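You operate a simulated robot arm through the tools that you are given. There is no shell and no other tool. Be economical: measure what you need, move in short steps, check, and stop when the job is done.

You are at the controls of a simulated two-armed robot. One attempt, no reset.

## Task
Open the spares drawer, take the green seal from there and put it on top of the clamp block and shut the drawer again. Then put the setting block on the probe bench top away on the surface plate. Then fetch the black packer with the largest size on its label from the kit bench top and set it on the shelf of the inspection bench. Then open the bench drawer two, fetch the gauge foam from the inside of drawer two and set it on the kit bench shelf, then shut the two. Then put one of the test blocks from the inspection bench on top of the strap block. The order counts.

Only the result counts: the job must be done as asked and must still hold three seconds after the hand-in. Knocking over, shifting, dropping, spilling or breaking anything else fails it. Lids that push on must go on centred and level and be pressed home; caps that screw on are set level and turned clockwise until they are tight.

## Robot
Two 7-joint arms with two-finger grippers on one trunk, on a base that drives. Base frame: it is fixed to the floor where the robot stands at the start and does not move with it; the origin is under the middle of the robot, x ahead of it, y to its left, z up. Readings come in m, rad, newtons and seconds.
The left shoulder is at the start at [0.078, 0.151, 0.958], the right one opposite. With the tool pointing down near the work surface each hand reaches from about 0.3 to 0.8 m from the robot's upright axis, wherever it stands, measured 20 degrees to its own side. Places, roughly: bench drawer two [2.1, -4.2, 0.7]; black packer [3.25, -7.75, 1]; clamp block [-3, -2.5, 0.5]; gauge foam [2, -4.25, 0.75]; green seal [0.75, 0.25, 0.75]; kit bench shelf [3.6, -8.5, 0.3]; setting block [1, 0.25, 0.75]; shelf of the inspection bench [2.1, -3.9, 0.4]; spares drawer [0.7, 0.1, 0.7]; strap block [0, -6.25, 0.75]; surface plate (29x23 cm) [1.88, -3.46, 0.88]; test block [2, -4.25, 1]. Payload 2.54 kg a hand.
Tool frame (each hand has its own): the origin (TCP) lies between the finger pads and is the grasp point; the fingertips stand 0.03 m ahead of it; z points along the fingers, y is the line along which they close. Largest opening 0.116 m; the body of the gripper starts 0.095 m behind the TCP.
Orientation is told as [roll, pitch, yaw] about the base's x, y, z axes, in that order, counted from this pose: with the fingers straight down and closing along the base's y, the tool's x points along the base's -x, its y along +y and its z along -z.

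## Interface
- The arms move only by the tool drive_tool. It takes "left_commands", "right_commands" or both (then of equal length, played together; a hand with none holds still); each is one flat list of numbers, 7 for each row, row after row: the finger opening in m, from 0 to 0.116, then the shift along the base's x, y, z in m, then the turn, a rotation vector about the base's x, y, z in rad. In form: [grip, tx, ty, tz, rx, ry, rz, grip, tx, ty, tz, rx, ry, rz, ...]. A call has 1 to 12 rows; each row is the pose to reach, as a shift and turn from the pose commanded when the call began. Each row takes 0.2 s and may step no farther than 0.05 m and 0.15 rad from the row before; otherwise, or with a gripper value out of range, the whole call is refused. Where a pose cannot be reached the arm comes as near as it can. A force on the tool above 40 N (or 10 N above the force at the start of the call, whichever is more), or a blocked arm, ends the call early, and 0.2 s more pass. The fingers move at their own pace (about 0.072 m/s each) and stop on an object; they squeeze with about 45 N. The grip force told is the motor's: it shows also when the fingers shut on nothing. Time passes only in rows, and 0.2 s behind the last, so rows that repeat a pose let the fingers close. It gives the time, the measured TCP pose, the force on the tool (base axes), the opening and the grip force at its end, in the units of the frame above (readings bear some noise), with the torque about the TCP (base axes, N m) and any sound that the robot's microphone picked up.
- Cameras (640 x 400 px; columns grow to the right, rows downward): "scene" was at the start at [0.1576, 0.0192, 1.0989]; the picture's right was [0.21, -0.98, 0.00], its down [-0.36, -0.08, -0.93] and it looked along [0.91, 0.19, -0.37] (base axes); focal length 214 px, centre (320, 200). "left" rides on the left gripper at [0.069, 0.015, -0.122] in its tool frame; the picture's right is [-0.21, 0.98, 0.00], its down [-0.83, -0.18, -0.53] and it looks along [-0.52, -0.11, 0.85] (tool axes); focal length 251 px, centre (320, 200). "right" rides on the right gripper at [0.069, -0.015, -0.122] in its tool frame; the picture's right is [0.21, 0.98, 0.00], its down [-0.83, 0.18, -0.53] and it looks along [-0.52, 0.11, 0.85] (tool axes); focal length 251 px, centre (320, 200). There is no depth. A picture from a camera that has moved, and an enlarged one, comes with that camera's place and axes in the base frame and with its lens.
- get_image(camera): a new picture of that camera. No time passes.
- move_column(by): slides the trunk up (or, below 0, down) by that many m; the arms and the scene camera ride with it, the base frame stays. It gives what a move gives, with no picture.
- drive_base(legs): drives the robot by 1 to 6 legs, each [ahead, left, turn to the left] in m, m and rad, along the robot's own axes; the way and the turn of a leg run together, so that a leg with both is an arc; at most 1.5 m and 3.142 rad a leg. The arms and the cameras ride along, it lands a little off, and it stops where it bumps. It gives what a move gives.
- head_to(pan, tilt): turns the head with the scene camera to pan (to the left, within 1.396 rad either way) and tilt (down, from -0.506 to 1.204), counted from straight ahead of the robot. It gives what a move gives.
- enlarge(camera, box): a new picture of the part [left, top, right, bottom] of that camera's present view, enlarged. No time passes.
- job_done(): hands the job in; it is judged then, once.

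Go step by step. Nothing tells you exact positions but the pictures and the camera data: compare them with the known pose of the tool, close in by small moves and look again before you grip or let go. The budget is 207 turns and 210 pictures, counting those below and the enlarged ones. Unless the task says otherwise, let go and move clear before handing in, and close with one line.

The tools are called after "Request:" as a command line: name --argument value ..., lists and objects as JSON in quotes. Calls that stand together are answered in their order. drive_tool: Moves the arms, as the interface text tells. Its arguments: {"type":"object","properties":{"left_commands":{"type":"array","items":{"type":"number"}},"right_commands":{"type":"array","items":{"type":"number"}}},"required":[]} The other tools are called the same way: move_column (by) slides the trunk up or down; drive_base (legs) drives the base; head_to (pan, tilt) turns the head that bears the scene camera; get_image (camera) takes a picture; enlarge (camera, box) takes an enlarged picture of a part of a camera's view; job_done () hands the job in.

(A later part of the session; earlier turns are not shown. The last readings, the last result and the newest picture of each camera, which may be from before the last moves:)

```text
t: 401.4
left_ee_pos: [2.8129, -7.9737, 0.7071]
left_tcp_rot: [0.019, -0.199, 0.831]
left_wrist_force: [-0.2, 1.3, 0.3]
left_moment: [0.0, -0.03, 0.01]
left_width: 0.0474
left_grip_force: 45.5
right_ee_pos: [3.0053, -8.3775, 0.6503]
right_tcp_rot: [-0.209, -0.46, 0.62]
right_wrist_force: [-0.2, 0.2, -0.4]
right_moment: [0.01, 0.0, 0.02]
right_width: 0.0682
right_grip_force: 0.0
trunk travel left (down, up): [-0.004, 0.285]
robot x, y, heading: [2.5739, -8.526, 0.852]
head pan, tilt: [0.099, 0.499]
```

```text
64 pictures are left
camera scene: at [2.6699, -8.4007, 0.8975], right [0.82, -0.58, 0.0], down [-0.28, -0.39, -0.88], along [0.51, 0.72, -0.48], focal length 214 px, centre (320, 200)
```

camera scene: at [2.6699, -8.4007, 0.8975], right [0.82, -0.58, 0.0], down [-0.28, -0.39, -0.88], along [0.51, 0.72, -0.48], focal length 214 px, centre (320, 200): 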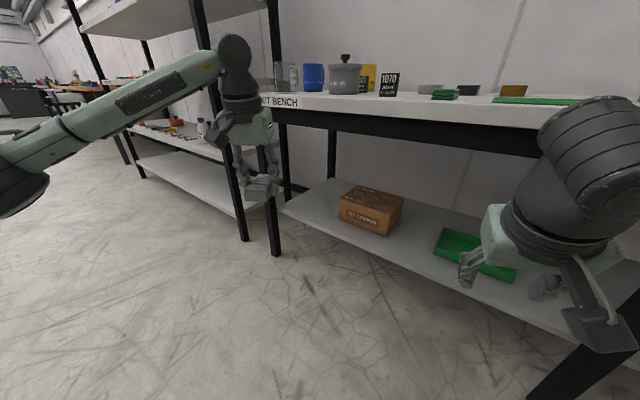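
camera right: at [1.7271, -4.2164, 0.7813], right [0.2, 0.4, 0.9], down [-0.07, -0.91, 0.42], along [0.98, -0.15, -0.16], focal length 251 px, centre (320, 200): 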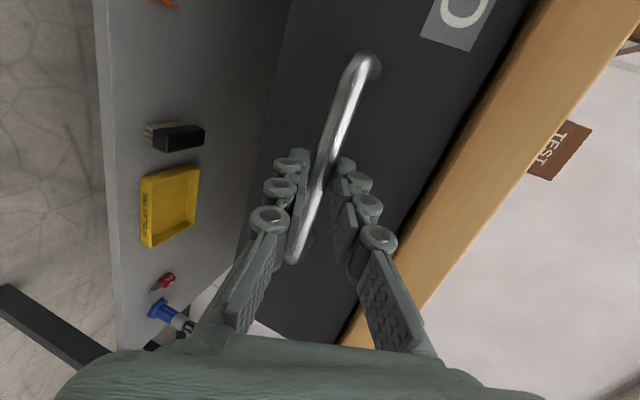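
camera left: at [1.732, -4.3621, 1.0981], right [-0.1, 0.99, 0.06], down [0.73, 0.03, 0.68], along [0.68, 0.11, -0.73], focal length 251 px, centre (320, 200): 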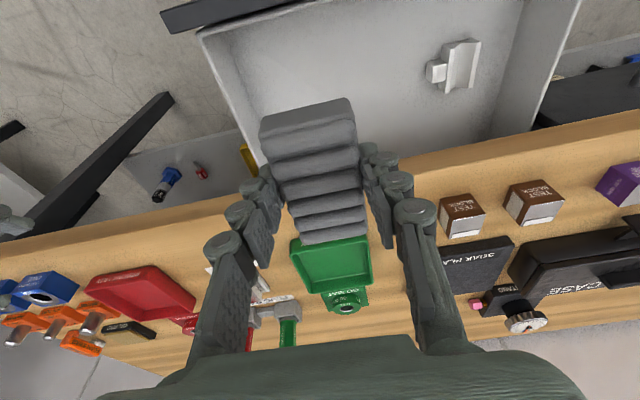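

A better spot: the strip in front of the gap between carton and green tray, near v≈-8.71, which needs only a straight approach. I turn square to the bench and lower the left hand in front of it.

Request:
drive_base --legs '[[0, 0, -0.527]]'

Request:
drive_tool --left_commands '[0.02, 0.01, 0.003, -0.04, 0, 0, 0, 0.02, 0.02, 0.006, -0.08, 0, 0, 0, 0.02, 0.03, 0.01, -0.12, 0, 0, 0, 0.02, 0.04, 0.013, -0.16, 0, 0, 0, 0.02, 0.05, 0.016, -0.2, 0, 0, 0, 0.02, 0.06, 0.02, -0.24, 0, 0, 0, 0.02, 0.066, 0.022, -0.28, 0, 0, 0, 0.02, 0.07, 0.023, -0.3, 0, 0, 0, 0.02, 0.07, 0.023, -0.3, 0, 0, 0]'

Request:
head_to --pan 0.25 --tilt 0.6

Request:
get_image --camera "scene"

Request:
get_image --camera "left"

```text
t: 403.4
left_ee_pos: [3.0602, -8.1689, 0.7063]
left_tcp_rot: [0.019, -0.198, 0.302]
left_wrist_force: [0.3, 0.1, 0.1]
left_moment: [0.02, -0.01, -0.01]
left_width: 0.0476
left_grip_force: 44.8
right_ee_pos: [3.0209, -8.6148, 0.6494]
right_tcp_rot: [-0.206, -0.459, 0.092]
right_wrist_force: [0.0, -0.3, 0.6]
right_moment: [-0.01, 0.0, -0.01]
right_width: 0.0681
right_grip_force: 0.0
trunk travel left (down, up): [-0.004, 0.285]
robot x, y, heading: [2.5749, -8.5251, 0.325]
head pan, tilt: [0.099, 0.499]
```

```text
t: 405.4
left_ee_pos: [3.129, -8.1461, 0.4068]
left_tcp_rot: [0.02, -0.197, 0.303]
left_wrist_force: [-0.1, -0.5, -0.8]
left_moment: [-0.02, 0.0, -0.03]
left_width: 0.0475
left_grip_force: 44.5
right_ee_pos: [3.0199, -8.6135, 0.6507]
right_tcp_rot: [-0.208, -0.459, 0.092]
right_wrist_force: [-0.3, -0.5, -0.2]
right_moment: [0.03, -0.01, 0.02]
right_width: 0.068
right_grip_force: 0.0
trunk travel left (down, up): [-0.004, 0.285]
robot x, y, heading: [2.5723, -8.5263, 0.323]
head pan, tilt: [0.099, 0.499]
```

```text
t: 406.1
left_ee_pos: [3.1284, -8.1466, 0.408]
left_tcp_rot: [0.017, -0.199, 0.304]
left_wrist_force: [-0.2, -0.1, -0.2]
left_moment: [-0.01, 0.02, -0.01]
left_width: 0.0477
left_grip_force: 45.0
right_ee_pos: [3.0194, -8.6149, 0.6499]
right_tcp_rot: [-0.209, -0.46, 0.092]
right_wrist_force: [0.4, 0.1, -0.4]
right_moment: [0.06, 0.01, -0.02]
right_width: 0.0681
right_grip_force: 0.1
trunk travel left (down, up): [-0.004, 0.285]
robot x, y, heading: [2.5755, -8.5266, 0.327]
head pan, tilt: [0.25, 0.6]
```

```text
63 pictures are left
camera scene: at [2.7111, -8.4562, 0.8883], right [0.54, -0.84, 0.0], down [-0.47, -0.31, -0.83], along [0.69, 0.45, -0.56], focal length 214 px, centre (320, 200)
```

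scene: 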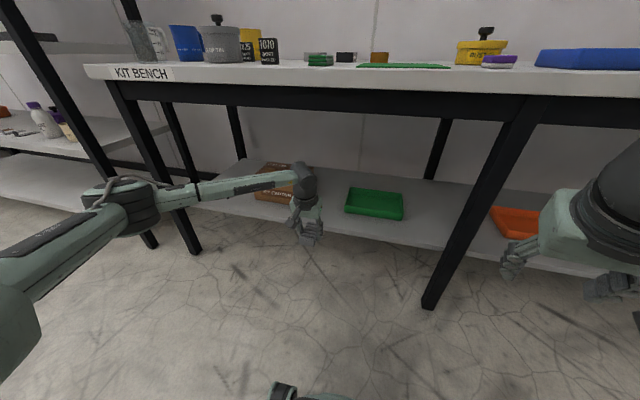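

```text
62 pictures are left
camera left: at [3.0361, -8.1621, 0.514], right [-0.09, 0.99, 0.06], down [0.73, 0.03, 0.68], along [0.68, 0.11, -0.73], focal length 251 px, centre (320, 200)
```

left: 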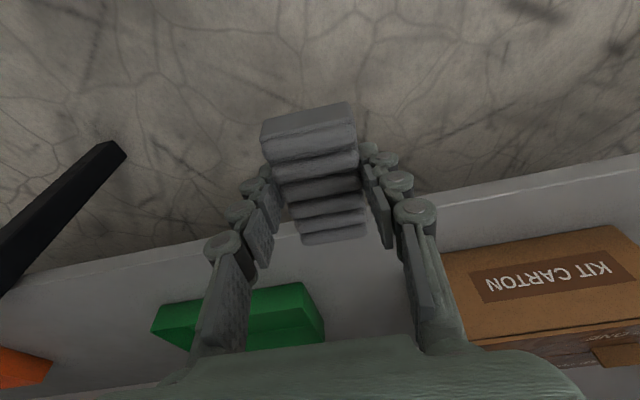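

The strip between carton and tray is visible. I advance 0.23 m under the bench and check.

Request:
drive_base --legs '[[0.23, 0.015, 0]]'

Request:
get_image --camera "left"

Request:
get_image --camera "scene"

```text
t: 407.8
left_ee_pos: [3.3397, -8.0554, 0.4073]
left_tcp_rot: [0.02, -0.198, 0.307]
left_wrist_force: [-0.3, 0.5, 0.4]
left_moment: [-0.03, 0.03, 0.01]
left_width: 0.0475
left_grip_force: 45.2
right_ee_pos: [3.2335, -8.5243, 0.6498]
right_tcp_rot: [-0.207, -0.46, 0.096]
right_wrist_force: [-0.2, -0.5, 0.1]
right_moment: [-0.03, 0.02, -0.03]
right_width: 0.068
right_grip_force: 0.0
trunk travel left (down, up): [-0.004, 0.285]
robot x, y, heading: [2.7849, -8.4376, 0.329]
head pan, tilt: [0.25, 0.6]
```

```text
61 pictures are left
camera left: at [3.2473, -8.0721, 0.514], right [-0.1, 0.99, 0.06], down [0.73, 0.03, 0.68], along [0.68, 0.11, -0.73], focal length 251 px, centre (320, 200)
```

left: 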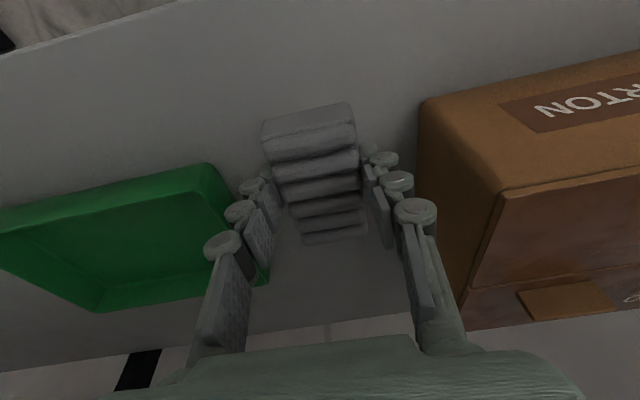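

```text
60 pictures are left
camera scene: at [2.9234, -8.3674, 0.8883], right [0.55, -0.84, 0.0], down [-0.47, -0.31, -0.83], along [0.69, 0.45, -0.56], focal length 214 px, centre (320, 200)
```

scene: 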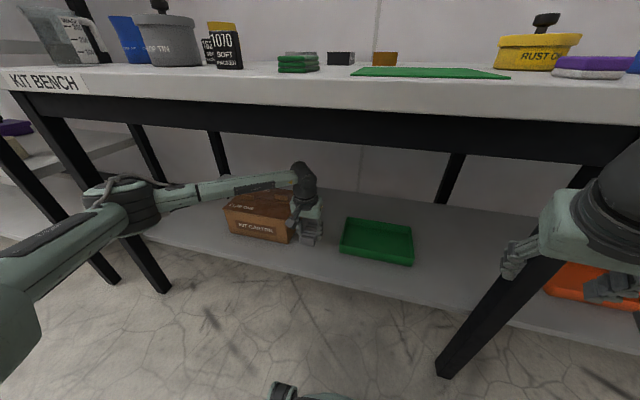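

The foam hangs between tray and carton, ~9 cm from both and fully inside the shelf edge. I lower it to contact.

Request:
drive_tool --left_commands '[0.02, 0, 0, -0.03, 0, 0, 0, 0.02, 0, 0, -0.052, 0, 0, 0, 0.02, 0, 0, -0.064, 0, 0, 0, 0.02, 0, 0, -0.071, 0, 0, 0, 0.02, 0, 0, -0.077, 0, 0, 0, 0.02, 0, 0, -0.083, 0, 0, 0, 0.02, 0, 0, -0.089, 0, 0, 0, 0.02, 0, 0, -0.095, 0, 0, 0]'

Request:
get_image --camera "left"

```text
t: 408.7
left_ee_pos: [3.3416, -8.0558, 0.3521]
left_tcp_rot: [0.017, -0.203, 0.308]
left_wrist_force: [-10.3, -0.6, 17.9]
left_moment: [-0.54, 0.4, -0.28]
left_width: 0.0474
left_grip_force: 45.1
right_ee_pos: [3.2323, -8.5249, 0.6514]
right_tcp_rot: [-0.207, -0.46, 0.096]
right_wrist_force: [0.4, 0.7, 0.4]
right_moment: [0.01, 0.0, -0.01]
right_width: 0.0682
right_grip_force: 0.0
trunk travel left (down, up): [-0.004, 0.285]
robot x, y, heading: [2.7868, -8.442, 0.335]
head pan, tilt: [0.25, 0.6]
stopped in row 4 (left hand): the force on the tool passed its limit at 47 N (the readings are from after the stop); the commanded pose is now the measured one
```

```text
59 pictures are left
camera left: at [3.2486, -8.0717, 0.457], right [-0.1, 0.99, 0.06], down [0.73, 0.03, 0.69], along [0.68, 0.11, -0.72], focal length 251 px, centre (320, 200)
```

left: 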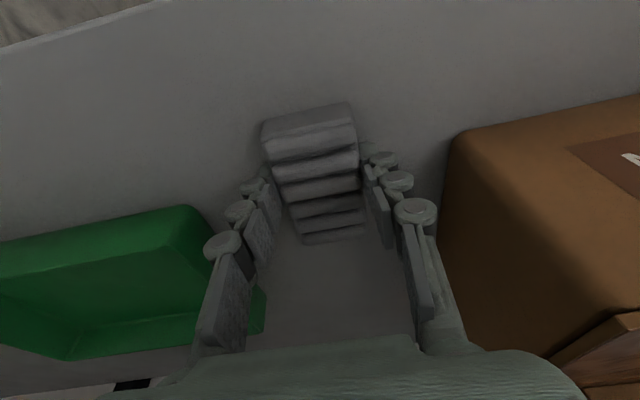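

Contact at the shelf. I open and withdraw upward and back.

Request:
drive_tool --left_commands '[0.05, 0, 0, 0.002, 0, 0, 0, 0.065, 0, 0, 0.002, 0, 0, 0, 0.08, 0, 0, 0.002, 0, 0, 0, 0.08, 0, 0, 0.002, 0, 0, 0, 0.08, -0.003, 0, 0.03, 0, 0, 0, 0.08, -0.01, 0, 0.06, 0, 0, 0, 0.08, -0.04, -0.01, 0.08, 0, 0, 0]'

Request:
get_image --camera "left"

```text
t: 410.3
left_ee_pos: [3.3011, -8.0651, 0.4268]
left_tcp_rot: [0.016, -0.199, 0.308]
left_wrist_force: [0.1, -0.2, 0.9]
left_moment: [0.0, -0.02, 0.02]
left_width: 0.0803
left_grip_force: 0.0
right_ee_pos: [3.2325, -8.5245, 0.649]
right_tcp_rot: [-0.206, -0.458, 0.097]
right_wrist_force: [0.0, -0.3, -0.2]
right_moment: [-0.01, 0.0, 0.01]
right_width: 0.0679
right_grip_force: 0.3
trunk travel left (down, up): [-0.004, 0.285]
robot x, y, heading: [2.7854, -8.4386, 0.331]
head pan, tilt: [0.25, 0.6]
```

```text
58 pictures are left
camera left: at [3.2093, -8.0814, 0.5325], right [-0.1, 0.99, 0.06], down [0.73, 0.03, 0.68], along [0.68, 0.11, -0.73], focal length 251 px, centre (320, 200)
```

left: 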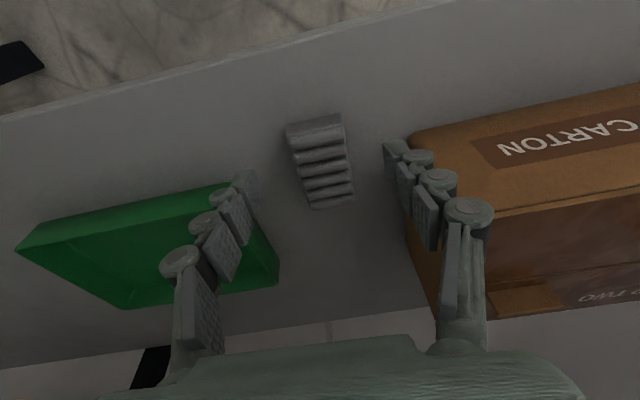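

The foam rests on the kit bench shelf. I back out, raise the trunk, and return to drawer two.

Request:
drive_base --legs '[[-0.36, 0, 0]]'

Request:
get_image --camera "scene"

Request:
move_column --by 0.285

Request:
drive_base --legs '[[0, 0, 1.565], [1.45, 0, 0], [1.45, 0, 0], [1.15, 0, 0], [0, 0, -1.571]]'

Request:
head_to --pan 0.1 --tilt 0.55

Request:
get_image --camera "scene"

```text
t: 412.6
left_ee_pos: [2.9597, -8.183, 0.4262]
left_tcp_rot: [0.015, -0.201, 0.31]
left_wrist_force: [0.3, 0.3, 0.0]
left_moment: [0.0, -0.02, -0.03]
left_width: 0.0801
left_grip_force: 0.0
right_ee_pos: [2.8919, -8.6416, 0.6505]
right_tcp_rot: [-0.208, -0.458, 0.099]
right_wrist_force: [0.1, -0.2, 0.2]
right_moment: [-0.03, 0.02, -0.05]
right_width: 0.0682
right_grip_force: 0.1
trunk travel left (down, up): [-0.004, 0.285]
robot x, y, heading: [2.4435, -8.5584, 0.332]
head pan, tilt: [0.25, 0.6]
```

```text
57 pictures are left
camera scene: at [2.5816, -8.4846, 0.8883], right [0.55, -0.83, 0.0], down [-0.47, -0.31, -0.83], along [0.69, 0.45, -0.56], focal length 214 px, centre (320, 200)
```

scene: 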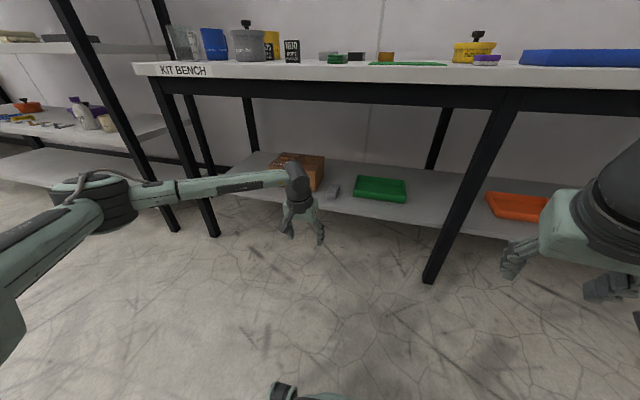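

```text
t: 415.5
left_ee_pos: [2.9597, -8.1819, 0.7121]
left_tcp_rot: [0.015, -0.199, 0.309]
left_wrist_force: [0.0, -0.2, -0.2]
left_moment: [0.03, 0.02, -0.02]
left_width: 0.08
left_grip_force: 0.0
right_ee_pos: [2.8919, -8.6409, 0.9337]
right_tcp_rot: [-0.207, -0.459, 0.099]
right_wrist_force: [-0.3, 0.9, 0.1]
right_moment: [-0.01, -0.01, -0.02]
right_width: 0.0679
right_grip_force: 0.1
trunk travel left (down, up): [-0.289, 0.0]
robot x, y, heading: [2.4458, -8.5559, 0.332]
head pan, tilt: [0.25, 0.6]
```

```text
t: 442.7
left_ee_pos: [1.5287, -4.3757, 0.7105]
left_tcp_rot: [0.016, -0.199, 0.354]
left_wrist_force: [-0.8, 0.8, -0.2]
left_moment: [-0.05, 0.0, 0.01]
left_width: 0.0799
left_grip_force: 0.0
right_ee_pos: [1.4826, -4.8389, 0.9347]
right_tcp_rot: [-0.207, -0.458, 0.145]
right_wrist_force: [-1.0, 0.3, 0.3]
right_moment: [0.01, 0.02, 0.0]
right_width: 0.0681
right_grip_force: 0.0
trunk travel left (down, up): [-0.289, 0.0]
robot x, y, heading: [1.0325, -4.7718, 0.378]
head pan, tilt: [0.25, 0.6]
```

```text
t: 443.4
left_ee_pos: [1.5286, -4.3752, 0.7117]
left_tcp_rot: [0.016, -0.2, 0.354]
left_wrist_force: [0.2, -0.6, 0.1]
left_moment: [-0.01, 0.01, 0.0]
left_width: 0.0801
left_grip_force: 0.1
right_ee_pos: [1.4825, -4.8375, 0.9339]
right_tcp_rot: [-0.207, -0.462, 0.144]
right_wrist_force: [-0.3, 0.7, 0.5]
right_moment: [-0.02, -0.01, 0.0]
right_width: 0.0678
right_grip_force: 0.1
trunk travel left (down, up): [-0.289, 0.0]
robot x, y, heading: [1.0319, -4.772, 0.38]
head pan, tilt: [0.099, 0.55]
```

```text
56 pictures are left
camera scene: at [1.1732, -4.7058, 1.1778], right [0.46, -0.89, 0.0], down [-0.46, -0.24, -0.85], along [0.76, 0.39, -0.52], focal length 214 px, centre (320, 200)
```

scene: 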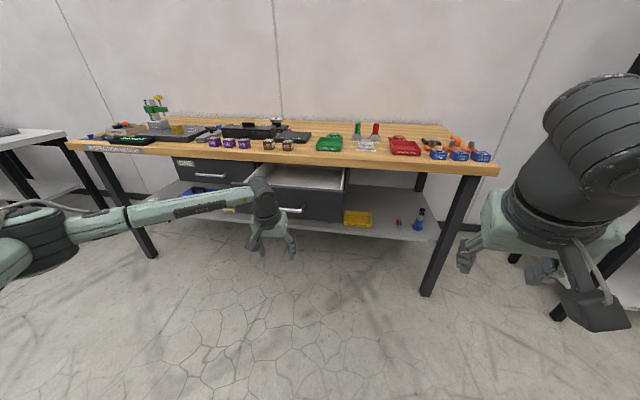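

Drawer two is still open. I'll shut it by pushing its bar with the closed left fingers: align heading, raise the hand to bar height, and look.

Request:
drive_base --legs '[[0, 0, -0.053], [0, 0.07, 0]]'

Request:
drive_tool --left_commands '[0.03, 0, 0, 0.025, 0, 0, 0, 0.0, 0, 0, 0.05, 0, 0, 0, 0.0, 0, 0, 0.05, 0, 0, 0, 0, 0, 0, 0.05, 0, 0, 0]'

Request:
get_image --camera "left"

Request:
get_image --camera "scene"

```text
t: 445.2
left_ee_pos: [1.5268, -4.3368, 0.7113]
left_tcp_rot: [0.016, -0.2, 0.301]
left_wrist_force: [-0.2, 0.3, -0.4]
left_moment: [-0.04, 0.03, 0.0]
left_width: 0.0797
left_grip_force: 0.1
right_ee_pos: [1.4571, -4.7956, 0.9351]
right_tcp_rot: [-0.207, -0.457, 0.092]
right_wrist_force: [-0.3, -0.6, 0.5]
right_moment: [-0.01, 0.04, 0.01]
right_width: 0.068
right_grip_force: 0.1
trunk travel left (down, up): [-0.289, 0.0]
robot x, y, heading: [1.0105, -4.7053, 0.32]
head pan, tilt: [0.099, 0.55]
```

```text
t: 446.2
left_ee_pos: [1.5283, -4.336, 0.7606]
left_tcp_rot: [0.014, -0.199, 0.303]
left_wrist_force: [-0.6, 0.4, 0.5]
left_moment: [0.03, 0.01, 0.0]
left_width: 0.0003
left_grip_force: 28.5
right_ee_pos: [1.4559, -4.7957, 0.9347]
right_tcp_rot: [-0.208, -0.459, 0.091]
right_wrist_force: [-0.7, 0.1, 0.3]
right_moment: [0.0, -0.01, -0.01]
right_width: 0.0678
right_grip_force: 0.0
trunk travel left (down, up): [-0.289, 0.0]
robot x, y, heading: [1.0114, -4.706, 0.324]
head pan, tilt: [0.099, 0.55]
```

```text
55 pictures are left
camera left: at [1.4355, -4.3512, 0.867], right [-0.09, 0.99, 0.06], down [0.73, 0.03, 0.68], along [0.68, 0.11, -0.73], focal length 251 px, centre (320, 200)
```

left: 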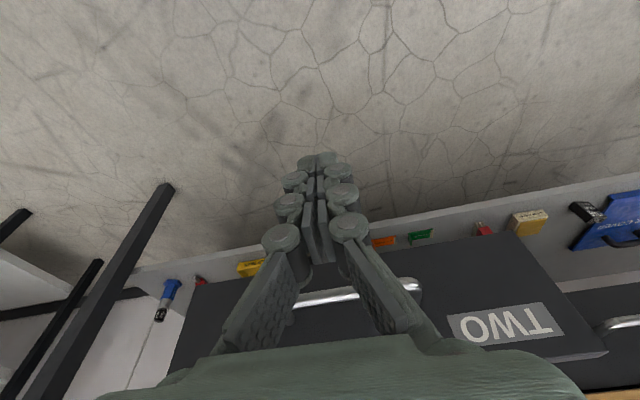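

```text
54 pictures are left
camera scene: at [1.1546, -4.6482, 1.1778], right [0.41, -0.91, 0.0], down [-0.48, -0.21, -0.85], along [0.78, 0.35, -0.52], focal length 214 px, centre (320, 200)
```

scene: 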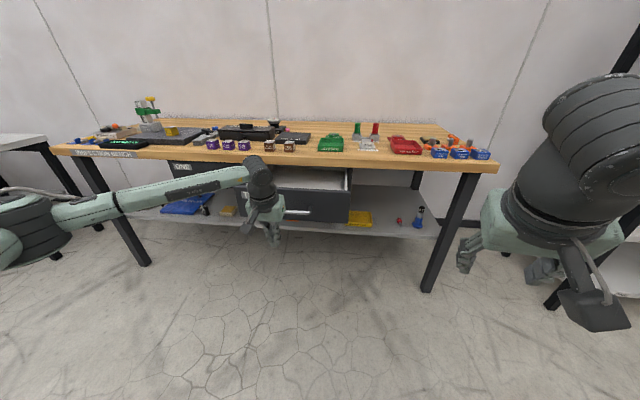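

The bar lies right ahead of the fingers at their height. I push by driving ahead.

Request:
drive_base --legs '[[0.2, 0, 0]]'

Request:
get_image --camera "left"

```text
t: 447.8
left_ee_pos: [1.7162, -4.2757, 0.7594]
left_tcp_rot: [0.016, -0.199, 0.3]
left_wrist_force: [-0.1, 0.2, -0.4]
left_moment: [0.0, 0.0, 0.02]
left_width: 0.0002
left_grip_force: 28.7
right_ee_pos: [1.643, -4.7348, 0.9348]
right_tcp_rot: [-0.209, -0.458, 0.088]
right_wrist_force: [0.4, 0.3, -0.3]
right_moment: [0.01, 0.02, -0.04]
right_width: 0.068
right_grip_force: 0.1
trunk travel left (down, up): [-0.289, 0.0]
robot x, y, heading: [1.1992, -4.6438, 0.321]
head pan, tilt: [0.099, 0.55]
```

```text
53 pictures are left
camera left: at [1.6243, -4.2899, 0.8665], right [-0.09, 0.99, 0.06], down [0.73, 0.03, 0.68], along [0.68, 0.1, -0.73], focal length 251 px, centre (320, 200)
```

left: 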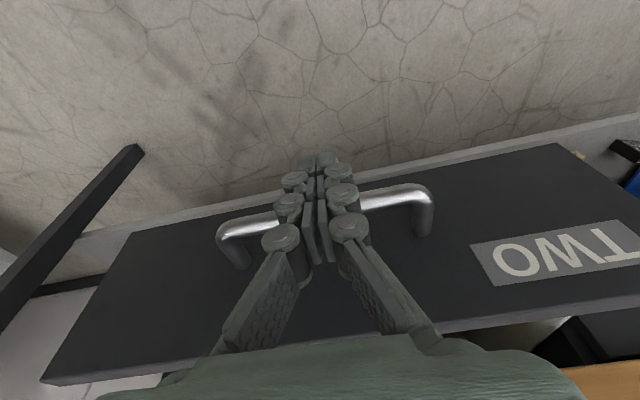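

It's moving in. I push on.

Request:
drive_base --legs '[[0.12, 0, 0]]'

Request:
drive_tool --left_commands '[0, 0.009, 0.003, 0, 0, 0, 0, 0, 0.018, 0.006, 0, 0, 0, 0, 0, 0.027, 0.009, 0, 0, 0, 0, 0, 0.036, 0.012, 0, 0, 0, 0, 0, 0.045, 0.015, 0, 0, 0, 0]'

Request:
get_image --camera "left"

Request:
get_image --camera "scene"

```text
t: 449.0
left_ee_pos: [1.831, -4.2363, 0.7611]
left_tcp_rot: [0.015, -0.2, 0.3]
left_wrist_force: [0.9, 0.3, -1.1]
left_moment: [-0.03, 0.01, 0.02]
left_width: 0.0
left_grip_force: 28.6
right_ee_pos: [1.7591, -4.6969, 0.9351]
right_tcp_rot: [-0.208, -0.456, 0.089]
right_wrist_force: [0.6, -0.3, 0.0]
right_moment: [-0.04, -0.01, 0.02]
right_width: 0.0681
right_grip_force: 0.1
trunk travel left (down, up): [-0.289, 0.0]
robot x, y, heading: [1.3098, -4.6069, 0.321]
head pan, tilt: [0.099, 0.55]
```

```text
t: 450.1
left_ee_pos: [1.8626, -4.2264, 0.7549]
left_tcp_rot: [0.019, -0.17, 0.296]
left_wrist_force: [-7.4, -4.5, -0.2]
left_moment: [0.0, 0.08, 0.0]
left_width: 0.0002
left_grip_force: 28.7
right_ee_pos: [1.7561, -4.6956, 0.9346]
right_tcp_rot: [-0.208, -0.456, 0.088]
right_wrist_force: [0.2, -0.2, -1.3]
right_moment: [-0.03, 0.03, -0.02]
right_width: 0.0677
right_grip_force: 0.0
trunk travel left (down, up): [-0.289, 0.0]
robot x, y, heading: [1.3133, -4.6046, 0.327]
head pan, tilt: [0.099, 0.55]
stopped in row 5 (left hand): the force on the tool passed its limit at 49 N (the readings are from after the stop); the commanded pose is now the measured one
```

```text
52 pictures are left
camera left: at [1.7725, -4.2405, 0.8635], right [-0.09, 0.99, 0.06], down [0.75, 0.03, 0.66], along [0.66, 0.1, -0.75], focal length 251 px, centre (320, 200)
```

left: 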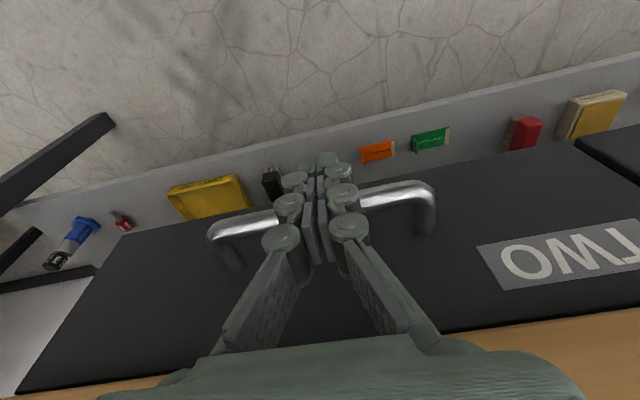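

```text
51 pictures are left
camera scene: at [1.456, -4.5475, 1.1776], right [0.41, -0.91, 0.0], down [-0.48, -0.22, -0.85], along [0.78, 0.35, -0.52], focal length 214 px, centre (320, 200)
```

scene: 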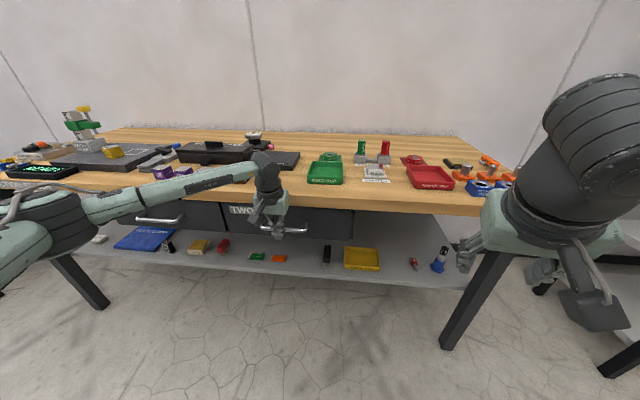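

The drawer hit its stop. I back off and check that it is flush.

Request:
drive_base --legs '[[-0.25, 0, 0]]'

Request:
drive_tool --left_commands '[0.03, -0.03, -0.01, 0.04, 0, 0.0, 0, 0.06, -0.06, -0.02, 0.08, 0, 0, 0, 0.06, -0.06, -0.02, 0.12, 0, 0, 0, 0.06, -0.06, -0.02, 0.16, 0, 0, 0, 0.06, -0.06, -0.02, 0.2, 0, 0, 0, 0.06, -0.06, -0.02, 0.24, 0, 0, 0, 0.06, -0.06, -0.02, 0.26, 0, 0, 0]'

Request:
head_to --pan 0.3 --tilt 0.5

Request:
get_image --camera "scene"

Request:
enlarge --camera "scene" --box '[180, 120, 420, 260]'

```text
t: 452.0
left_ee_pos: [1.6256, -4.3056, 0.7574]
left_tcp_rot: [0.019, -0.177, 0.297]
left_wrist_force: [-0.8, -0.2, 0.9]
left_moment: [0.02, 0.01, 0.03]
left_width: 0.0
left_grip_force: 28.6
right_ee_pos: [1.5187, -4.7761, 0.9346]
right_tcp_rot: [-0.208, -0.459, 0.09]
right_wrist_force: [0.1, 0.4, 0.5]
right_moment: [0.01, -0.03, 0.02]
right_width: 0.068
right_grip_force: 0.2
trunk travel left (down, up): [-0.289, 0.0]
robot x, y, heading: [1.0732, -4.6864, 0.327]
head pan, tilt: [0.099, 0.55]
```

```text
refused: row 1 steps farther than a row can; nothing moved
```

```text
t: 452.7
left_ee_pos: [1.6263, -4.3064, 0.7563]
left_tcp_rot: [0.02, -0.176, 0.297]
left_wrist_force: [-0.4, 1.0, -0.5]
left_moment: [0.0, 0.03, 0.0]
left_width: 0.0
left_grip_force: 28.5
right_ee_pos: [1.5183, -4.7762, 0.934]
right_tcp_rot: [-0.207, -0.459, 0.088]
right_wrist_force: [0.7, -0.4, 0.3]
right_moment: [-0.02, 0.0, 0.01]
right_width: 0.068
right_grip_force: 0.1
trunk travel left (down, up): [-0.289, 0.0]
robot x, y, heading: [1.0714, -4.685, 0.322]
head pan, tilt: [0.3, 0.499]
```

```text
50 pictures are left
camera scene: at [1.2094, -4.6114, 1.1824], right [0.58, -0.81, 0.0], down [-0.39, -0.28, -0.88], along [0.71, 0.51, -0.48], focal length 214 px, centre (320, 200)
```

scene: 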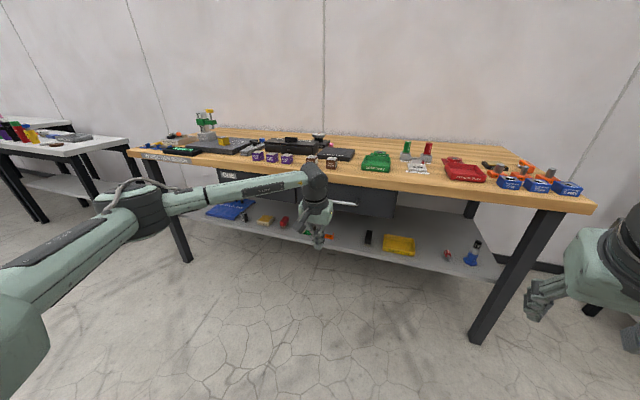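

```text
2.67 times, centred on (300, 190) of scene
camera zoom: at [1.2094, -4.6114, 1.1824], right [0.58, -0.81, 0.0], down [-0.39, -0.28, -0.88], along [0.71, 0.51, -0.48], focal length 572 px, centre (373, 227)
```

zoom: 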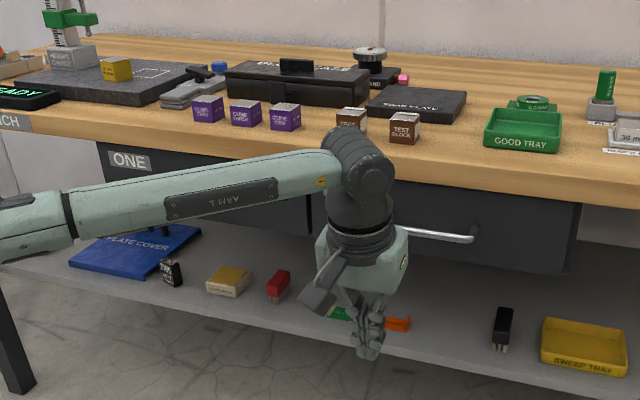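

Drawer two is flush, the packer and setting block are in place. Next is a brown TEST BLOCK; I raise and level the left hand, then approach.

Request:
drive_tool --left_commands '[0.03, -0.02, -0.007, 0.04, -0.026, 0.085, 0, 0.06, -0.04, -0.014, 0.08, -0.052, 0.169, 0, 0.08, -0.05, -0.017, 0.12, -0.052, 0.169, 0, 0.08, -0.05, -0.017, 0.165, -0.052, 0.169, 0, 0.08, -0.05, -0.017, 0.21, -0.052, 0.169, 0, 0.08, -0.05, -0.017, 0.255, -0.052, 0.169, 0, 0.08, -0.05, -0.017, 0.29, -0.052, 0.169, 0]'

Request:
drive_base --legs '[[0.4, 0, 0]]'

Request:
get_image --camera "left"

Request:
get_image --camera "scene"

```text
t: 454.3
left_ee_pos: [1.5756, -4.3245, 1.0471]
left_tcp_rot: [0.019, 0.0, 0.295]
left_wrist_force: [0.4, 0.2, -0.4]
left_moment: [-0.01, 0.01, -0.01]
left_width: 0.0798
left_grip_force: 0.1
right_ee_pos: [1.519, -4.7772, 0.9358]
right_tcp_rot: [-0.208, -0.458, 0.089]
right_wrist_force: [-0.5, 0.6, 0.4]
right_moment: [0.02, 0.0, 0.0]
right_width: 0.068
right_grip_force: 0.1
trunk travel left (down, up): [-0.289, 0.0]
robot x, y, heading: [1.0749, -4.6886, 0.326]
head pan, tilt: [0.3, 0.499]
```

```text
t: 456.8
left_ee_pos: [1.9612, -4.1928, 1.0467]
left_tcp_rot: [0.019, 0.0, 0.3]
left_wrist_force: [0.6, 0.4, -0.6]
left_moment: [-0.01, 0.05, 0.04]
left_width: 0.08
left_grip_force: 0.0
right_ee_pos: [1.9062, -4.6456, 0.9349]
right_tcp_rot: [-0.209, -0.457, 0.091]
right_wrist_force: [0.0, -0.7, 0.1]
right_moment: [-0.01, -0.03, 0.01]
right_width: 0.0678
right_grip_force: 0.0
trunk travel left (down, up): [-0.289, 0.0]
robot x, y, heading: [1.4588, -4.5581, 0.323]
head pan, tilt: [0.3, 0.499]
```

```text
48 pictures are left
camera left: at [1.8903, -4.2012, 1.1688], right [-0.08, 1.0, 0.02], down [0.85, 0.06, 0.53], along [0.53, 0.06, -0.85], focal length 251 px, centre (320, 200)
```

left: 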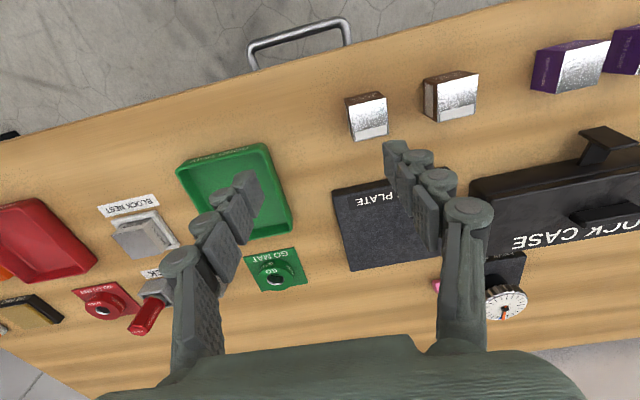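

```text
47 pictures are left
camera scene: at [1.5952, -4.4813, 1.1823], right [0.59, -0.81, 0.0], down [-0.39, -0.28, -0.88], along [0.71, 0.51, -0.48], focal length 214 px, centre (320, 200)
```

scene: 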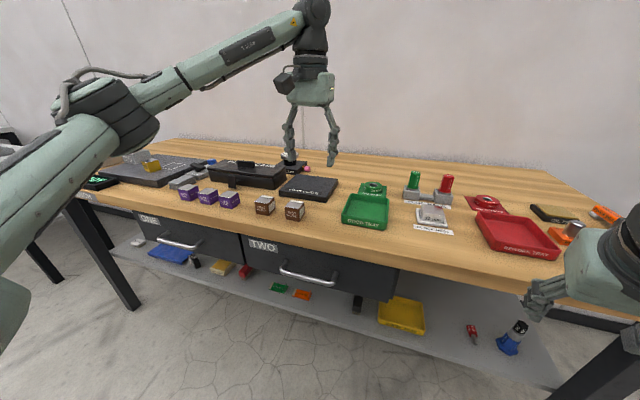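

The nearer TEST BLOCK's top centre is at (1.954, -4.138, 0.89). I move over it and descend partway.

Request:
drive_tool --left_commands '[0.08, -0.003, 0.027, -0.02, -0.009, -0.003, -0.02, 0.08, -0.007, 0.055, -0.045, -0.018, -0.0056, -0.04, 0.08, -0.007, 0.055, -0.09, -0.018, -0.0056, -0.04, 0.08, -0.007, 0.055, -0.09, -0.018, -0.0056, -0.04]'

Request:
get_image --camera "left"

```text
t: 457.8
left_ee_pos: [1.9541, -4.1382, 0.9569]
left_tcp_rot: [0.001, -0.003, 0.259]
left_wrist_force: [-0.7, 0.1, 0.0]
left_moment: [-0.01, 0.0, 0.0]
left_width: 0.08
left_grip_force: 0.1
right_ee_pos: [1.9041, -4.6452, 0.9338]
right_tcp_rot: [-0.207, -0.46, 0.091]
right_wrist_force: [-0.2, 0.6, 0.5]
right_moment: [0.0, 0.04, 0.02]
right_width: 0.0678
right_grip_force: 0.1
trunk travel left (down, up): [-0.289, 0.0]
robot x, y, heading: [1.4556, -4.5562, 0.328]
head pan, tilt: [0.3, 0.499]
```

```text
46 pictures are left
camera left: at [1.8827, -4.1411, 1.0787], right [-0.04, 1.0, 0.0], down [0.84, 0.04, 0.54], along [0.54, 0.02, -0.84], focal length 251 px, centre (320, 200)
```

left: 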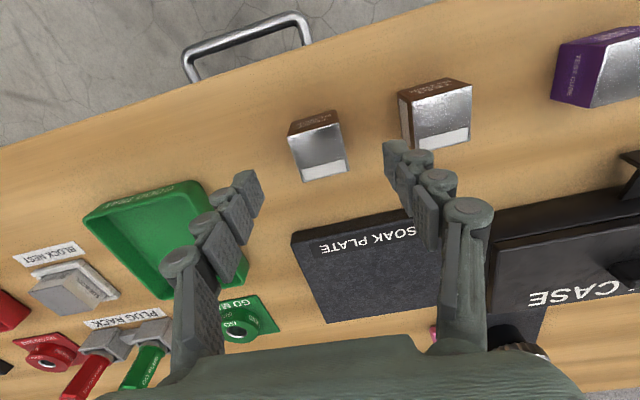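

Request:
drive_tool --left_commands '[0.066, 0.002, 0, -0.03, 0, 0, 0.02, 0.066, 0.003, -0.001, -0.06, 0, 0, 0.04, 0.066, 0.003, -0.001, -0.072, 0, 0, 0.04, 0.04, 0.003, -0.001, -0.072, 0, 0, 0.04, 0.0, 0.003, -0.001, -0.072, 0, 0, 0.04, 0.0, 0.003, -0.001, -0.072, 0, 0, 0.04, 0.0, 0.003, -0.001, -0.072, 0, 0, 0.04]'

Request:
get_image --camera "left"

```text
t: 459.4
left_ee_pos: [1.955, -4.1372, 0.8903]
left_tcp_rot: [0.0, -0.008, 0.3]
left_wrist_force: [2.9, 11.8, 32.4]
left_moment: [0.32, 0.37, -0.09]
left_width: 0.0392
left_grip_force: 45.6
right_ee_pos: [1.9037, -4.6457, 0.9361]
right_tcp_rot: [-0.206, -0.461, 0.091]
right_wrist_force: [0.9, -0.9, 0.0]
right_moment: [-0.01, -0.03, 0.02]
right_width: 0.0679
right_grip_force: 0.0
trunk travel left (down, up): [-0.289, 0.0]
robot x, y, heading: [1.4578, -4.5569, 0.33]
head pan, tilt: [0.3, 0.499]
```

```text
45 pictures are left
camera left: at [1.8829, -4.1446, 1.011], right [-0.08, 1.0, 0.0], down [0.84, 0.07, 0.54], along [0.54, 0.05, -0.84], focal length 251 px, centre (320, 200)
```

left: 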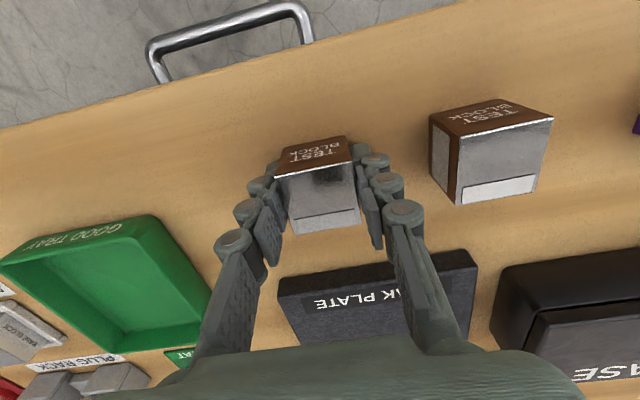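

The test block is held. I lift it, back away and turn to look for the strap block on the far side of the aisle.

Request:
drive_tool --left_commands '[0, 0, 0, 0.03, 0, 0, 0, 0, 0, 0, 0.075, 0, 0, 0, 0, 0, 0, 0.12, 0, 0, 0, 0, -0.02, -0.007, 0.16, 0, 0, 0, 0, -0.05, -0.017, 0.18, 0, 0, 0]'

Request:
drive_base --legs '[[-0.35, 0, 0], [0, 0, -1.575], [0.7, 0.1, 0]]'

Request:
head_to --pan -0.9 --tilt 0.45

Request:
get_image --camera "scene"

```text
t: 460.6
left_ee_pos: [1.9038, -4.1566, 1.0642]
left_tcp_rot: [0.0, 0.0, 0.299]
left_wrist_force: [-0.6, 0.8, -5.0]
left_moment: [0.02, -0.01, -0.02]
left_width: 0.0391
left_grip_force: 45.2
right_ee_pos: [1.9039, -4.6448, 0.9345]
right_tcp_rot: [-0.208, -0.459, 0.091]
right_wrist_force: [-0.9, -0.1, 0.3]
right_moment: [0.0, -0.04, 0.0]
right_width: 0.0678
right_grip_force: 0.1
trunk travel left (down, up): [-0.289, 0.0]
robot x, y, heading: [1.4572, -4.5568, 0.322]
head pan, tilt: [0.3, 0.499]
```

```text
t: 470.4
left_ee_pos: [1.8169, -5.758, 1.0639]
left_tcp_rot: [0.001, 0.001, -1.29]
left_wrist_force: [-0.2, 0.2, -4.3]
left_moment: [0.01, 0.02, 0.04]
left_width: 0.0395
left_grip_force: 45.0
right_ee_pos: [1.3286, -5.7496, 0.9344]
right_tcp_rot: [-0.208, -0.457, -1.496]
right_wrist_force: [-0.3, -0.4, -0.4]
right_moment: [0.0, 0.01, -0.03]
right_width: 0.0681
right_grip_force: 0.1
trunk travel left (down, up): [-0.289, 0.0]
robot x, y, heading: [1.4254, -5.3023, -1.262]
head pan, tilt: [0.3, 0.499]
```

```text
t: 471.8
left_ee_pos: [1.8167, -5.7572, 1.0646]
left_tcp_rot: [0.001, 0.0, -1.291]
left_wrist_force: [-0.2, 0.1, -5.2]
left_moment: [0.02, 0.02, -0.02]
left_width: 0.0393
left_grip_force: 45.0
right_ee_pos: [1.3283, -5.75, 0.9352]
right_tcp_rot: [-0.207, -0.458, -1.496]
right_wrist_force: [-0.2, 0.1, 0.0]
right_moment: [-0.01, -0.02, -0.01]
right_width: 0.0682
right_grip_force: 0.0
trunk travel left (down, up): [-0.289, 0.0]
robot x, y, heading: [1.4261, -5.3029, -1.261]
head pan, tilt: [-0.901, 0.45]
```

```text
44 pictures are left
camera scene: at [1.393, -5.4448, 1.1868], right [-0.83, 0.56, 0.0], down [0.24, 0.36, -0.9], along [-0.5, -0.75, -0.44], focal length 214 px, centre (320, 200)
```

scene: 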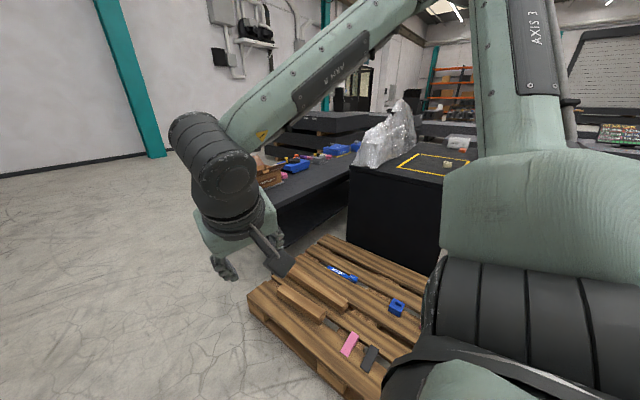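

Request:
enlarge --camera "scene" --box '[250, 110, 490, 250]'

```text
2.67 times, centred on (370, 180) of scene
camera zoom: at [1.393, -5.4448, 1.1868], right [-0.83, 0.56, 0.0], down [0.24, 0.36, -0.9], along [-0.5, -0.75, -0.44], focal length 572 px, centre (187, 253)
```

zoom: 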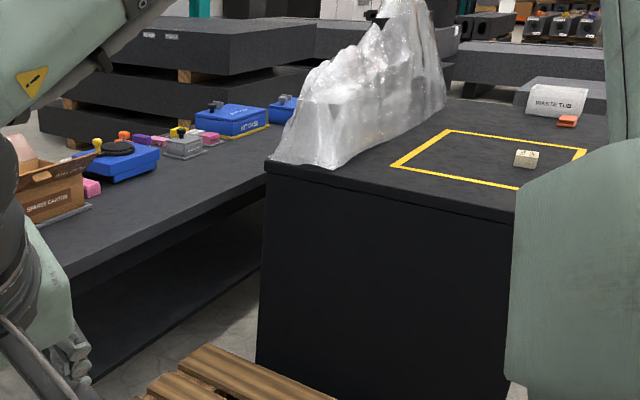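

The strap block is probably the small beige block in the yellow square on the black stand, but a pallet blocks the front. I back up and turn to see the north side of the stand.

Request:
drive_base --legs '[[-0.55, 0, 0], [0, 0, -1.5]]'

Request:
head_to --pan 0.1 --tilt 0.45

Request:
get_image --camera "scene"

```text
t: 478.7
left_ee_pos: [0.8328, -5.1973, 1.0645]
left_tcp_rot: [-0.003, 0.0, -2.787]
left_wrist_force: [-0.1, -0.1, -4.2]
left_moment: [-0.01, -0.01, 0.0]
left_width: 0.0392
left_grip_force: 45.2
right_ee_pos: [0.8048, -4.7088, 0.9353]
right_tcp_rot: [-0.207, -0.456, -2.996]
right_wrist_force: [0.3, -0.3, 0.0]
right_moment: [0.02, -0.02, 0.0]
right_width: 0.0681
right_grip_force: 0.1
trunk travel left (down, up): [-0.289, 0.0]
robot x, y, heading: [1.2566, -4.7764, -2.762]
head pan, tilt: [-0.901, 0.45]
```

```text
t: 480.0
left_ee_pos: [0.8317, -5.1971, 1.0654]
left_tcp_rot: [0.001, -0.001, -2.786]
left_wrist_force: [0.0, 0.5, -5.5]
left_moment: [0.0, -0.01, 0.01]
left_width: 0.0389
left_grip_force: 44.2
right_ee_pos: [0.8055, -4.7078, 0.936]
right_tcp_rot: [-0.208, -0.457, -2.996]
right_wrist_force: [-0.2, -1.2, -1.0]
right_moment: [-0.03, -0.01, -0.01]
right_width: 0.068
right_grip_force: 0.0
trunk travel left (down, up): [-0.289, 0.0]
robot x, y, heading: [1.2517, -4.7763, -2.76]
head pan, tilt: [0.099, 0.45]
```

```text
42 pictures are left
camera scene: at [1.1099, -4.8413, 1.1868], right [-0.46, 0.89, 0.0], down [0.39, 0.2, -0.9], along [-0.8, -0.42, -0.44], focal length 214 px, centre (320, 200)
```

scene: 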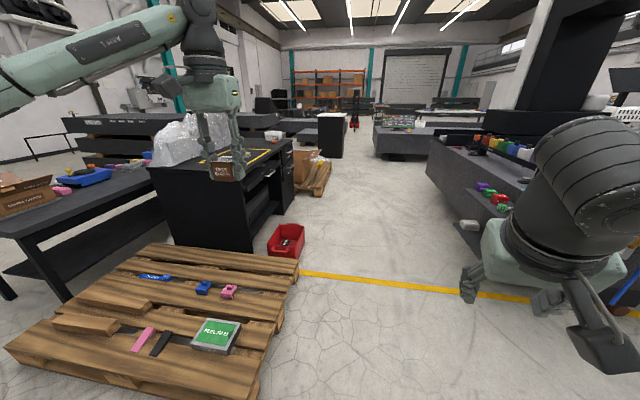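

Request:
enlarge --camera "scene" --box '[130, 100, 350, 270]'

```text
2.35 times, centred on (240, 185) of scene
camera zoom: at [1.1099, -4.8413, 1.1868], right [-0.46, 0.89, 0.0], down [0.39, 0.2, -0.9], along [-0.8, -0.42, -0.44], focal length 505 px, centre (508, 235)
```

zoom: 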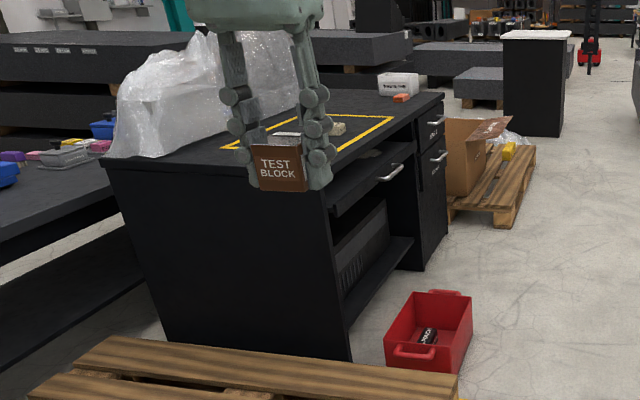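

The strap block is on the desk at about (-0.13, -6.15, 0.75), reachable from the desk's north side past the red bin. I drive down that aisle and turn to face the desk.

Request:
drive_base --legs '[[0, 0, -0.057], [1.05, -0.2, 0], [1.05, 0, 0], [0, 0, 1.571]]'

Request:
head_to --pan 0.35 --tilt 0.5

Request:
get_image --camera "scene"

```text
t: 494.8
left_ee_pos: [-0.3776, -5.7068, 1.065]
left_tcp_rot: [-0.001, 0.0, -1.248]
left_wrist_force: [-0.3, -0.1, -5.5]
left_moment: [0.03, 0.0, 0.03]
left_width: 0.0391
left_grip_force: 45.2
right_ee_pos: [-0.867, -5.718, 0.9351]
right_tcp_rot: [-0.206, -0.458, -1.455]
right_wrist_force: [0.0, -0.1, -0.4]
right_moment: [0.0, 0.04, 0.0]
right_width: 0.0679
right_grip_force: 0.1
trunk travel left (down, up): [-0.289, 0.0]
robot x, y, heading: [-0.789, -5.2728, -1.225]
head pan, tilt: [0.099, 0.45]
```

```text
t: 495.6
left_ee_pos: [-0.3793, -5.7066, 1.0636]
left_tcp_rot: [0.001, 0.0, -1.249]
left_wrist_force: [-0.5, 0.8, -5.3]
left_moment: [-0.01, 0.01, 0.0]
left_width: 0.0389
left_grip_force: 44.5
right_ee_pos: [-0.8674, -5.7183, 0.9345]
right_tcp_rot: [-0.209, -0.458, -1.455]
right_wrist_force: [0.2, -0.1, 0.1]
right_moment: [-0.03, -0.01, 0.01]
right_width: 0.0679
right_grip_force: 0.0
trunk travel left (down, up): [-0.289, 0.0]
robot x, y, heading: [-0.7913, -5.2666, -1.217]
head pan, tilt: [0.351, 0.499]
```

```text
40 pictures are left
camera scene: at [-0.7088, -5.4031, 1.1823], right [-0.76, -0.65, 0.0], down [-0.31, 0.37, -0.88], along [0.57, -0.67, -0.48], focal length 214 px, centre (320, 200)
```

scene: 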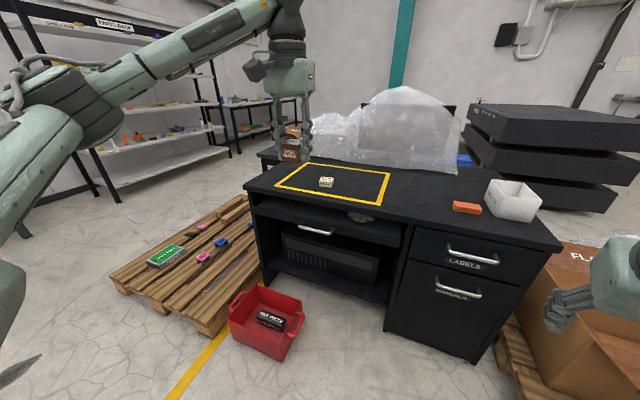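

Request:
enlarge --camera "scene" --box '[286, 160, 366, 210]'

```text
8.00 times, centred on (326, 185) of scene
camera zoom: at [-0.7088, -5.4031, 1.1823], right [-0.76, -0.65, 0.0], down [-0.31, 0.37, -0.88], along [0.57, -0.67, -0.48], focal length 1716 px, centre (272, 320)
```

zoom: 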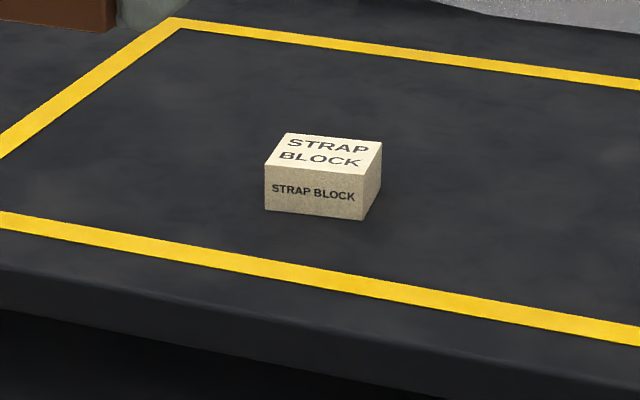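

It reads STRAP BLOCK with a flat clear top. I drive up to the desk, keeping clear of the red bin.

Request:
drive_base --legs '[[0, 0, -0.028], [0.4, 0, 0]]'

Request:
get_image --camera "left"

Request:
get_image --camera "scene"

```text
t: 498.5
left_ee_pos: [-0.266, -6.1042, 1.0634]
left_tcp_rot: [0.0, 0.0, -1.279]
left_wrist_force: [-0.2, -0.1, -5.2]
left_moment: [0.05, 0.03, 0.0]
left_width: 0.039
left_grip_force: 45.6
right_ee_pos: [-0.7538, -6.1006, 0.9357]
right_tcp_rot: [-0.21, -0.459, -1.485]
right_wrist_force: [-0.3, 0.3, 1.1]
right_moment: [0.01, -0.01, 0.0]
right_width: 0.068
right_grip_force: 0.0
trunk travel left (down, up): [-0.289, 0.0]
robot x, y, heading: [-0.6624, -5.6544, -1.249]
head pan, tilt: [0.351, 0.499]
```

```text
38 pictures are left
camera left: at [-0.2715, -6.0336, 1.1862], right [1.0, 0.08, 0.0], down [0.06, -0.84, 0.53], along [0.04, -0.53, -0.85], focal length 251 px, centre (320, 200)
```

left: 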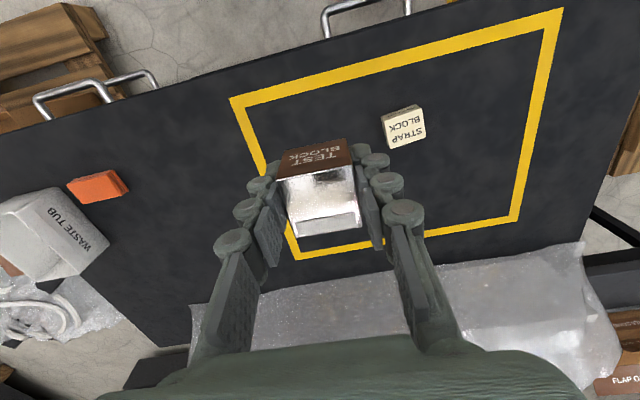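

```text
37 pictures are left
camera scene: at [-0.5851, -5.7898, 1.1822], right [-0.78, -0.62, 0.0], down [-0.3, 0.38, -0.88], along [0.55, -0.69, -0.48], focal length 214 px, centre (320, 200)
```

scene: 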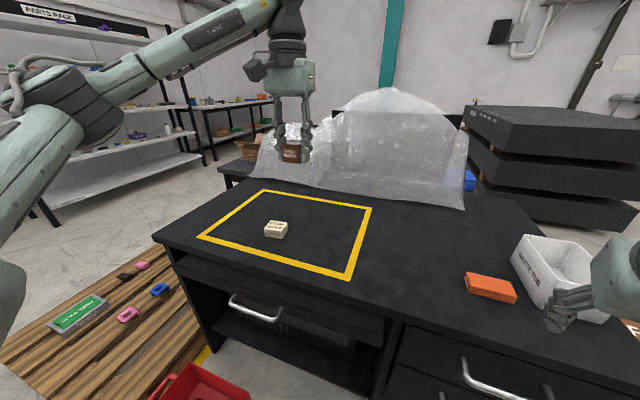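

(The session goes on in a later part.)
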